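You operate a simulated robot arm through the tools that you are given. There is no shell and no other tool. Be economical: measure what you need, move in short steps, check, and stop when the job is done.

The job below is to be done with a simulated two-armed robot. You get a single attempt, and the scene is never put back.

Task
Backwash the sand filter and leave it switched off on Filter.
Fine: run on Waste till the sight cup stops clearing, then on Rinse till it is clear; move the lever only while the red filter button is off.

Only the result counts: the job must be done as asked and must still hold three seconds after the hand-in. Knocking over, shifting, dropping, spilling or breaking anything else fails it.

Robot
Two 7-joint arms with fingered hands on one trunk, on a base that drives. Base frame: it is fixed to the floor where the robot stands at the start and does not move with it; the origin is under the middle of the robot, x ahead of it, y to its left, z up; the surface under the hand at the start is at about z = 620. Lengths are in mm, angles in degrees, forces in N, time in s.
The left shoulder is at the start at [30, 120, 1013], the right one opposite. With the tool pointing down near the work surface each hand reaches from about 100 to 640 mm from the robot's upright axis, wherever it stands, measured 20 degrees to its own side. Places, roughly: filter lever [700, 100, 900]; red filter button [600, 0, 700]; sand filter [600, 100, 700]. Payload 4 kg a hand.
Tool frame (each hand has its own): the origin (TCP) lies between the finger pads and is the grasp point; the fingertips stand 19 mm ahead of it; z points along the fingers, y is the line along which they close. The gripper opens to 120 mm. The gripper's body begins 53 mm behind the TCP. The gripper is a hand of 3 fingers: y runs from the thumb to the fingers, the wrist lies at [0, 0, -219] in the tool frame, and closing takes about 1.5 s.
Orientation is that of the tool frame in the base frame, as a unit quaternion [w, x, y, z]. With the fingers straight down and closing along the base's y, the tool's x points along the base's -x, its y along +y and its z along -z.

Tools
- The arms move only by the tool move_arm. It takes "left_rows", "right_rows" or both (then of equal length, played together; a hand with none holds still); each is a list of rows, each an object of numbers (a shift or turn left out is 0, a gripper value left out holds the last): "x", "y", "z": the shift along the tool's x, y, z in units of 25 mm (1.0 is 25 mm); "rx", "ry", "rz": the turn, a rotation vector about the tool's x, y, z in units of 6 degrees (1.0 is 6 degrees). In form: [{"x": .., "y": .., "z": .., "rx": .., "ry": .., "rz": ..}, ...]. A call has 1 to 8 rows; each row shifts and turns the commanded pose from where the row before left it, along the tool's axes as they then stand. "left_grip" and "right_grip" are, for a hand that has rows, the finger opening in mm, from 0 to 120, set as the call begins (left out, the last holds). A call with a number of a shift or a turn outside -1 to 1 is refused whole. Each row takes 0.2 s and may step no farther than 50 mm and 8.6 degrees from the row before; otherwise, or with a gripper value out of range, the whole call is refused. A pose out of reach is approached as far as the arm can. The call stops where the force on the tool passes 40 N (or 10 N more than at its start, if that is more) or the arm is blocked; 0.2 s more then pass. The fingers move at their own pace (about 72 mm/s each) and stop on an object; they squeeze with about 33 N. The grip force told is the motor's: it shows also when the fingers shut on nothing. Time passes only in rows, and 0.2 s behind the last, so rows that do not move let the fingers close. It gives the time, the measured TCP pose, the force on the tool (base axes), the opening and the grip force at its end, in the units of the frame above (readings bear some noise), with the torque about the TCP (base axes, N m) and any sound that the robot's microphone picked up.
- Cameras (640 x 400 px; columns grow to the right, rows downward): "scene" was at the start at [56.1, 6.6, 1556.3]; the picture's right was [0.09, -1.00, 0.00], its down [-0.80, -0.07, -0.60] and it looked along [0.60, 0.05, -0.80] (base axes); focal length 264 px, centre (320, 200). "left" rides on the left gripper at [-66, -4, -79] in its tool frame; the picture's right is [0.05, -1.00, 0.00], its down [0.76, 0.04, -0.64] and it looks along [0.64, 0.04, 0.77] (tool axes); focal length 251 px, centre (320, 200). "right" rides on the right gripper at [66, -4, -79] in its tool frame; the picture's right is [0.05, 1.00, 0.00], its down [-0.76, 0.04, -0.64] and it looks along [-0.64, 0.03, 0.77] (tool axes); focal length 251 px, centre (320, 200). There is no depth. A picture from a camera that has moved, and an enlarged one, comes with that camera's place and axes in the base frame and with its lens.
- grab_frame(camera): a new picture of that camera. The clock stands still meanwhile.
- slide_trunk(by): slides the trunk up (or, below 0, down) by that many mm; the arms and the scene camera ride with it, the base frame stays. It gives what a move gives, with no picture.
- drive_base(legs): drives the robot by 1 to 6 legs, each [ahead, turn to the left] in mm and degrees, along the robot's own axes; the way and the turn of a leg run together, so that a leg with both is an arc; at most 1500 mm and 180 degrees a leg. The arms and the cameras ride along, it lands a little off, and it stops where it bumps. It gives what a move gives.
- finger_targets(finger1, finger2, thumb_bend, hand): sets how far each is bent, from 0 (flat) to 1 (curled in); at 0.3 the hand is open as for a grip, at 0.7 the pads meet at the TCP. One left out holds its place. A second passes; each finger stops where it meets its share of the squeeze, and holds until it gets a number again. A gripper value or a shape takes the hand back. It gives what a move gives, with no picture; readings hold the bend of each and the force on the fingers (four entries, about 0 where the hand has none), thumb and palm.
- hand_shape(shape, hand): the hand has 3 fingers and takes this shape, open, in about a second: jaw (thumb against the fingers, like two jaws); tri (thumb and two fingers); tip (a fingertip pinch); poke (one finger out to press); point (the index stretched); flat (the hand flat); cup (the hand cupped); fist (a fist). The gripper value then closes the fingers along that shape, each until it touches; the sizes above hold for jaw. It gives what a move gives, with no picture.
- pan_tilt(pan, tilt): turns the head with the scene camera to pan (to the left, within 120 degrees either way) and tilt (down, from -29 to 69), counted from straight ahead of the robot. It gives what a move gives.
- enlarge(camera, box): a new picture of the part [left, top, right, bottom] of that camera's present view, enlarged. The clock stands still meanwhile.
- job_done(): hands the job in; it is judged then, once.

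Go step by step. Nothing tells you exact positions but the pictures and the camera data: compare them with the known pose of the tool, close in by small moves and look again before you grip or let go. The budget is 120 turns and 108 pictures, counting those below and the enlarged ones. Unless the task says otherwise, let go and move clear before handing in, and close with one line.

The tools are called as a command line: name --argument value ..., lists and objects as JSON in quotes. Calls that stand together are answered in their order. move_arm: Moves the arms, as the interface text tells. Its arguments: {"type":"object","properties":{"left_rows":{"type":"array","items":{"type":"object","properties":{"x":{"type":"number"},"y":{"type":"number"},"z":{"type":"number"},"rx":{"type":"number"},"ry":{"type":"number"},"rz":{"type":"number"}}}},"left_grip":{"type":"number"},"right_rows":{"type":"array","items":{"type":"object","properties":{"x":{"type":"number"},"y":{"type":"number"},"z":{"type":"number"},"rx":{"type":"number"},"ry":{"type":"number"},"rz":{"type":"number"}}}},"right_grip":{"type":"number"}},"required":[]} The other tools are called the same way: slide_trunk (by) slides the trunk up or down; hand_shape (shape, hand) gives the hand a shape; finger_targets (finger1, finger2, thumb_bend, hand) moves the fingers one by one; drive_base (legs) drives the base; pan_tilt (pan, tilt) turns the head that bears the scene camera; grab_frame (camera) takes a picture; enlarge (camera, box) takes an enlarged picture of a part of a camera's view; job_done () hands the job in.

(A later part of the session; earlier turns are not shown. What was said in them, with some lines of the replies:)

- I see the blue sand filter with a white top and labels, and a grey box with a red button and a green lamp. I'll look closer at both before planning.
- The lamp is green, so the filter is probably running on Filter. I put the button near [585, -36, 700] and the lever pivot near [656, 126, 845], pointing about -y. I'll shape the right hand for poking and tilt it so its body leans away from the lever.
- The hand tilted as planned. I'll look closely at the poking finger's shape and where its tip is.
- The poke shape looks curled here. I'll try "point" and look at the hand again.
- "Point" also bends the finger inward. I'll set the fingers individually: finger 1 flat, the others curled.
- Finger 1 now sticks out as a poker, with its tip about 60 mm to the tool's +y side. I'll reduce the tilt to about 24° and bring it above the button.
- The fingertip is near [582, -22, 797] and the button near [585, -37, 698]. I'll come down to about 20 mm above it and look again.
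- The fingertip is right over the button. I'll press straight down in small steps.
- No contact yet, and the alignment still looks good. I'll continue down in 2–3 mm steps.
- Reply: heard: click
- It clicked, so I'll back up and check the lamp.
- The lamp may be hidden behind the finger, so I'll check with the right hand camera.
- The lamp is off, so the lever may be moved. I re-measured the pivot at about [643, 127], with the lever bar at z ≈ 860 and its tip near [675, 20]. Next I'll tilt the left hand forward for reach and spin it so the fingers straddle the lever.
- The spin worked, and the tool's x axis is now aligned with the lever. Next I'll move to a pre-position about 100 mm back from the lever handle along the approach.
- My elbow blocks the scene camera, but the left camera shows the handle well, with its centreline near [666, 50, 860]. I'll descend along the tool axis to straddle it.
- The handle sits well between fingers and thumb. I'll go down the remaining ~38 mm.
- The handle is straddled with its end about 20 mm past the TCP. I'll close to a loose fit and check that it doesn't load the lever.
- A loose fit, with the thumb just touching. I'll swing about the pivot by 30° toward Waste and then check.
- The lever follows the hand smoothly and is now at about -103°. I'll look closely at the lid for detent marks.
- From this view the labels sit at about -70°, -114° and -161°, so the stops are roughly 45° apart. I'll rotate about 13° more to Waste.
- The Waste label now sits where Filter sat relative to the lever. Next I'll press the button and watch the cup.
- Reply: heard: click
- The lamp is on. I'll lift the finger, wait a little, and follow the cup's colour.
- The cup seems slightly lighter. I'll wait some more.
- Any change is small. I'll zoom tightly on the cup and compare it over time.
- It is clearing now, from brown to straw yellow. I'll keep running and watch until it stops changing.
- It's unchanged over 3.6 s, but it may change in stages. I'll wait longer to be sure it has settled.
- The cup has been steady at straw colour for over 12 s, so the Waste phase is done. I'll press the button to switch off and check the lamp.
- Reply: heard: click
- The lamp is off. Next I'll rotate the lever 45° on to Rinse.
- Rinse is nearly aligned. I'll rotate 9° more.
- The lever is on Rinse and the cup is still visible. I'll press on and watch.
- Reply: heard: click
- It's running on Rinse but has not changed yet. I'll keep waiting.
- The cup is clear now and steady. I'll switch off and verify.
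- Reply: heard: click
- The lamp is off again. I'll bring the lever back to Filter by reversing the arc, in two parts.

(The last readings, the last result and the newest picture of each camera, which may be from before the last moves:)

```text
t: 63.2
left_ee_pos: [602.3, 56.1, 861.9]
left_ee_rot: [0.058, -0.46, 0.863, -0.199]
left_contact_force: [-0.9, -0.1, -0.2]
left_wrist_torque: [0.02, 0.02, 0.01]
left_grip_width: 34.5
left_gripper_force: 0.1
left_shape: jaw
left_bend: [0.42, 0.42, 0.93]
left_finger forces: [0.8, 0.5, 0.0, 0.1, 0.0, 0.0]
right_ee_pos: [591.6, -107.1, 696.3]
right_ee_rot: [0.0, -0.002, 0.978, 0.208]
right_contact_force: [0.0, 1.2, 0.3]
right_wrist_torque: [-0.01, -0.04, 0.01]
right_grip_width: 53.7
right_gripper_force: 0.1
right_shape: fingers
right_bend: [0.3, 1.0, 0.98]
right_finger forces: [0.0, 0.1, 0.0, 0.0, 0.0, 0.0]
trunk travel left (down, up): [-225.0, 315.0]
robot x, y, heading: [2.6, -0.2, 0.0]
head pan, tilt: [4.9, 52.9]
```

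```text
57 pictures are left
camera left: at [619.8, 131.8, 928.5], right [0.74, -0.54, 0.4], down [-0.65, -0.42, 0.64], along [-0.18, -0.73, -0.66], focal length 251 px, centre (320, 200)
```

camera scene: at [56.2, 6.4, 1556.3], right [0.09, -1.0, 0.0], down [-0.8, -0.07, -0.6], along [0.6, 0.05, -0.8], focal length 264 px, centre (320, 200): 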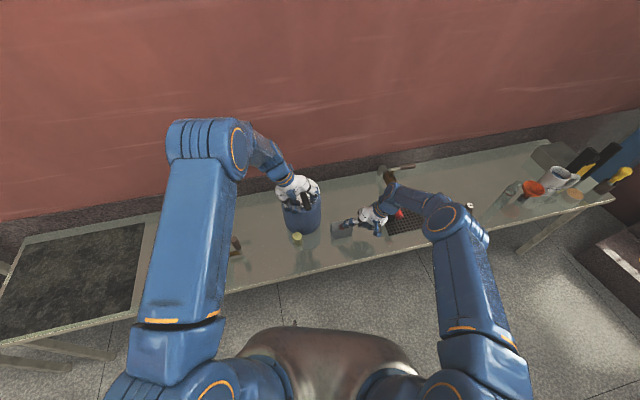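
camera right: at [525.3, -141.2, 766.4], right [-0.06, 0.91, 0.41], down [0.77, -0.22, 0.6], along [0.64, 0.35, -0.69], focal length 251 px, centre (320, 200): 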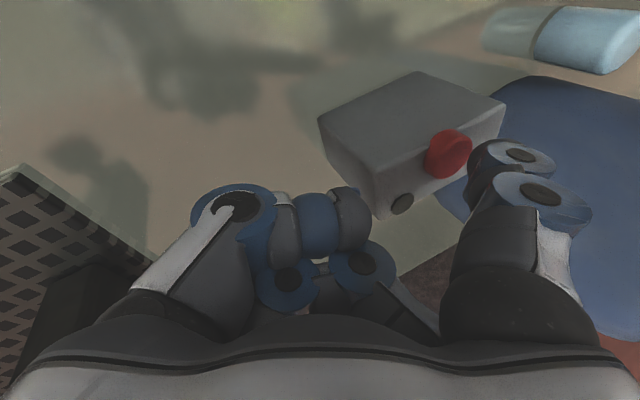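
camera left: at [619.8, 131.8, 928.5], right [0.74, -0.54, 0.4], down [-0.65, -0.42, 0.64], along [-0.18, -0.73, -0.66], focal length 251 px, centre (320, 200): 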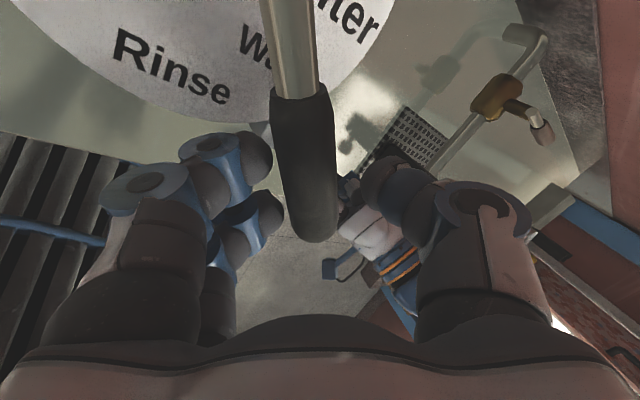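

The lever follows against the fingers, lagging by about 5°. I'll rotate about 51° more to account for that.

move_arm --left_rows '[{"x": -0.045, "y": -0.314, "z": 0.132, "rx": 0.086, "ry": -0.396, "rz": -0.915}, {"x": -0.045, "y": -0.314, "z": 0.132, "rx": 0.086, "ry": -0.396, "rz": -0.915}, {"x": -0.045, "y": -0.314, "z": 0.132, "rx": 0.086, "ry": -0.396, "rz": -0.915}, {"x": -0.045, "y": -0.314, "z": 0.132, "rx": 0.086, "ry": -0.396, "rz": -0.915}, {"x": -0.045, "y": -0.314, "z": 0.132, "rx": 0.086, "ry": -0.396, "rz": -0.915}, {"x": -0.045, "y": -0.314, "z": 0.132, "rx": 0.086, "ry": -0.396, "rz": -0.915}, {"x": -0.045, "y": -0.314, "z": 0.132, "rx": 0.086, "ry": -0.396, "rz": -0.915}, {"x": -0.045, "y": -0.314, "z": 0.132, "rx": 0.086, "ry": -0.396, "rz": -0.915}]'

grab_frame --camera "left"

```text
t: 65.0
left_ee_pos: [667.4, 49.3, 859.3]
left_ee_rot: [-0.134, 0.772, -0.601, 0.158]
left_contact_force: [-2.0, -0.5, -0.8]
left_wrist_torque: [0.05, 0.0, 0.02]
left_grip_width: 34.5
left_gripper_force: 0.0
left_shape: jaw
left_bend: [0.42, 0.42, 0.93]
left_finger forces: [0.7, 0.9, 0.0, 0.0, 0.0, 0.1]
right_ee_pos: [591.6, -107.3, 695.9]
right_ee_rot: [-0.001, -0.002, 0.978, 0.207]
right_contact_force: [0.4, -0.8, 0.1]
right_wrist_torque: [0.02, 0.02, -0.02]
right_grip_width: 53.7
right_gripper_force: 0.0
right_shape: fingers
right_bend: [0.3, 1.0, 0.98]
right_finger forces: [0.0, 0.1, 0.0, 0.0, 0.0, 0.0]
trunk travel left (down, up): [-225.0, 315.0]
robot x, y, heading: [2.2, 0.0, 0.2]
head pan, tilt: [4.9, 52.9]
```

```text
56 pictures are left
camera left: at [623.2, 112.8, 927.9], right [0.9, 0.19, 0.4], down [-0.12, -0.76, 0.64], along [0.43, -0.62, -0.66], focal length 251 px, centre (320, 200)
```

left: 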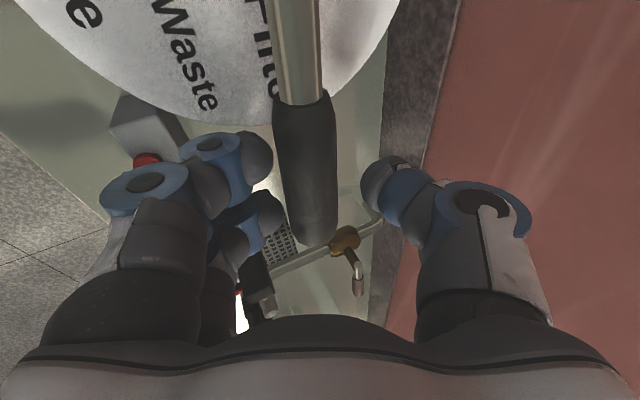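

About 4° remain, judged by the Filter label relative to the bar. I'll do that last bit.

move_arm --left_rows '[{"x": -0.034, "y": -0.235, "z": 0.099, "rx": 0.064, "ry": -0.297, "rz": -0.686}, {}]'

grab_frame --camera "left"

```text
t: 65.6
left_ee_pos: [670.2, 50.8, 860.5]
left_ee_rot: [-0.137, 0.783, -0.587, 0.156]
left_contact_force: [-1.0, -0.1, -2.4]
left_wrist_torque: [0.02, -0.03, -0.01]
left_grip_width: 34.0
left_gripper_force: 0.0
left_shape: jaw
left_bend: [0.42, 0.42, 0.93]
left_finger forces: [0.7, 0.8, 0.1, 0.0, 0.0, 0.0]
left hand out of reach, approached as far as the arm can: row 1
right_ee_pos: [591.0, -106.3, 696.9]
right_ee_rot: [0.0, -0.003, 0.978, 0.208]
right_contact_force: [-1.0, 0.0, -0.6]
right_wrist_torque: [0.03, 0.01, -0.01]
right_grip_width: 53.4
right_gripper_force: 0.0
right_shape: fingers
right_bend: [0.3, 1.0, 0.98]
right_finger forces: [0.0, 0.0, 0.0, 0.0, 0.1, 0.1]
trunk travel left (down, up): [-225.0, 315.0]
robot x, y, heading: [-0.5, 5.2, -0.0]
head pan, tilt: [4.9, 52.9]
```

```text
55 pictures are left
camera left: at [623.7, 112.6, 928.1], right [0.89, 0.22, 0.4], down [-0.1, -0.77, 0.64], along [0.45, -0.6, -0.66], focal length 251 px, centre (320, 200)
```

left: 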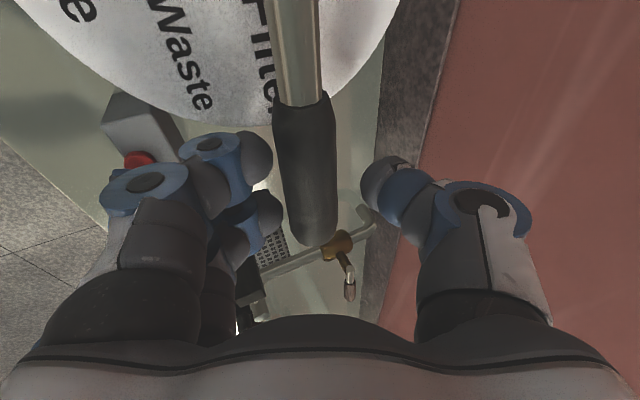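

The lever is near its start angle. I'll open the fingers, back off along the approach, and check.

move_arm --left_rows '[{}, {}, {}]' --left_grip 60

move_arm --left_rows '[{"z": -0.8}, {"z": -0.8}, {"z": -0.8}, {"z": -0.8}, {"z": -0.8}]'

grab_frame --camera "left"

```text
t: 66.4
left_ee_pos: [670.8, 50.2, 859.7]
left_ee_rot: [-0.137, 0.782, -0.587, 0.156]
left_contact_force: [-0.2, 0.2, -0.3]
left_wrist_torque: [0.01, 0.01, 0.0]
left_grip_width: 59.3
left_gripper_force: 0.2
left_shape: jaw
left_bend: [0.34, 0.34, 0.95]
left_finger forces: [0.0, 0.1, 0.0, 0.0, 0.1, 0.0]
right_ee_pos: [591.7, -106.0, 697.1]
right_ee_rot: [0.0, -0.003, 0.978, 0.208]
right_contact_force: [0.2, 0.5, 0.8]
right_wrist_torque: [0.02, 0.02, -0.05]
right_grip_width: 53.2
right_gripper_force: 0.0
right_shape: fingers
right_bend: [0.3, 1.0, 0.98]
right_finger forces: [0.0, 0.0, 0.0, 0.0, 0.0, 0.0]
trunk travel left (down, up): [-225.0, 315.0]
robot x, y, heading: [1.0, -1.7, 0.1]
head pan, tilt: [4.9, 52.9]
```

```text
t: 67.6
left_ee_pos: [629.8, 45.2, 951.9]
left_ee_rot: [-0.14, 0.794, -0.571, 0.154]
left_contact_force: [0.2, 0.3, -0.1]
left_wrist_torque: [0.02, -0.02, -0.01]
left_grip_width: 59.7
left_gripper_force: 0.1
left_shape: jaw
left_bend: [0.34, 0.34, 0.95]
left_finger forces: [0.0, 0.1, 0.0, 0.1, 0.0, 0.0]
right_ee_pos: [591.4, -106.2, 696.6]
right_ee_rot: [0.0, -0.002, 0.978, 0.208]
right_contact_force: [0.4, -0.8, 0.5]
right_wrist_torque: [0.01, 0.02, 0.0]
right_grip_width: 53.4
right_gripper_force: 0.1
right_shape: fingers
right_bend: [0.3, 1.0, 0.98]
right_finger forces: [0.0, 0.0, 0.0, 0.0, 0.0, 0.0]
trunk travel left (down, up): [-225.0, 315.0]
robot x, y, heading: [-0.9, 0.3, -0.1]
head pan, tilt: [4.9, 52.9]
```

```text
54 pictures are left
camera left: at [579.8, 105.0, 1019.4], right [0.88, 0.26, 0.4], down [-0.07, -0.77, 0.64], along [0.47, -0.59, -0.66], focal length 251 px, centre (320, 200)
```

left: 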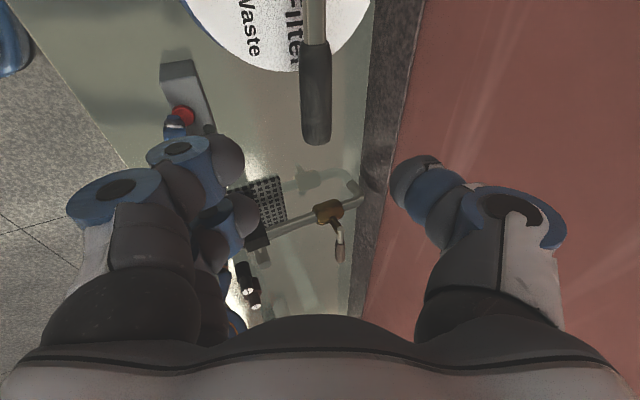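

The lever is back at its original angle, with its end at about [672, 25] as before. I'll clear both hands and compare in the scene view.

move_arm --left_rows '[{"x": -0.94, "y": 0.15, "z": -0.9}, {"x": -0.94, "y": 0.15, "z": -0.85}, {"x": -0.94, "y": 0.25, "z": -0.791}, {"x": -0.94, "y": 0.25, "z": -0.791}, {"x": -0.94, "y": 0.25, "z": -0.791}, {"x": -0.94, "y": 0.25, "z": -0.791}, {"x": -0.94, "y": 0.25, "z": -0.6}]' --right_rows '[{"y": 0.4, "z": -0.9}, {"y": 0.4, "z": -0.9}, {"y": 0.1, "z": -0.95}, {"y": 0.1, "z": -0.95}, {"y": 0.1, "z": -0.95}, {"y": 0.0, "z": -0.95}, {"y": 0.0, "z": -0.95}]'

grab_frame --camera "scene"

enlarge --camera "scene" --box '[260, 160, 380, 250]'

```text
t: 69.2
left_ee_pos: [490.0, 184.1, 1047.8]
left_ee_rot: [-0.14, 0.794, -0.571, 0.153]
left_contact_force: [-0.5, -0.1, 0.5]
left_wrist_torque: [-0.02, -0.01, -0.01]
left_grip_width: 59.4
left_gripper_force: 0.1
left_shape: jaw
left_bend: [0.34, 0.34, 0.95]
left_finger forces: [0.0, 0.0, 0.0, 0.1, 0.0, 0.1]
right_ee_pos: [590.0, -145.4, 859.9]
right_ee_rot: [0.0, -0.003, 0.978, 0.208]
right_contact_force: [-0.6, 0.2, -0.1]
right_wrist_torque: [-0.03, -0.04, 0.02]
right_grip_width: 53.3
right_gripper_force: 0.0
right_shape: fingers
right_bend: [0.3, 1.0, 0.98]
right_finger forces: [0.0, 0.1, 0.1, 0.0, 0.0, 0.0]
trunk travel left (down, up): [-225.0, 315.0]
robot x, y, heading: [0.1, -0.7, 0.1]
head pan, tilt: [4.9, 52.9]
```

```text
53 pictures are left
camera scene: at [55.2, 7.1, 1556.3], right [0.09, -1.0, 0.0], down [-0.8, -0.07, -0.6], along [0.6, 0.05, -0.8], focal length 264 px, centre (320, 200)
```

scene: 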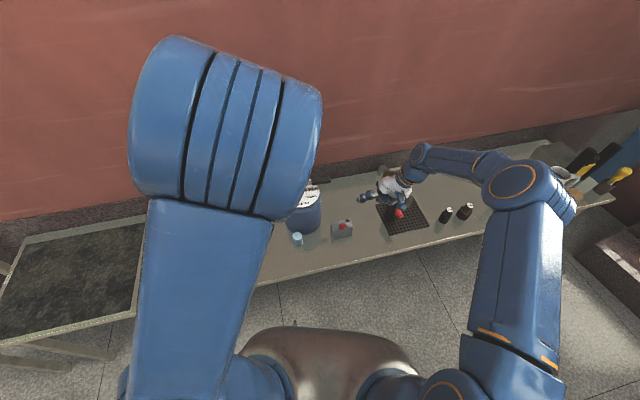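

```text
4.44 times, centred on (320, 205) of scene
camera zoom: at [55.2, 7.1, 1556.3], right [0.09, -1.0, 0.0], down [-0.8, -0.07, -0.6], along [0.6, 0.05, -0.8], focal length 1176 px, centre (320, 178)
```

zoom: 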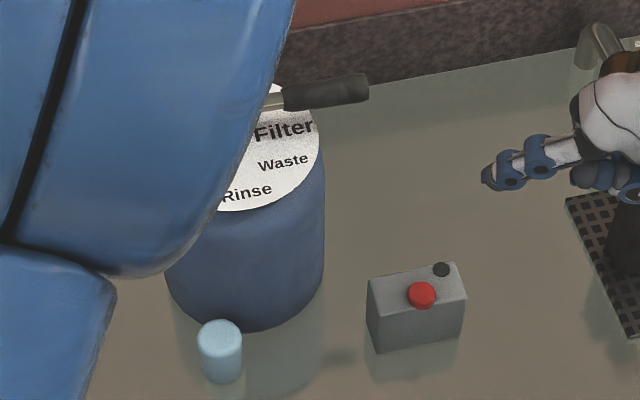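

The lever handle is back where it was at the start, on Filter. The lamp is off, the cup is clear and both hands are away, so I'm handing in.

job_done

```text
The job is handed in.
```

I backwashed the sand filter: on Waste until the sight cup stopped clearing, then on Rinse until it was clear. The lever is back on Filter and the filter is switched off.
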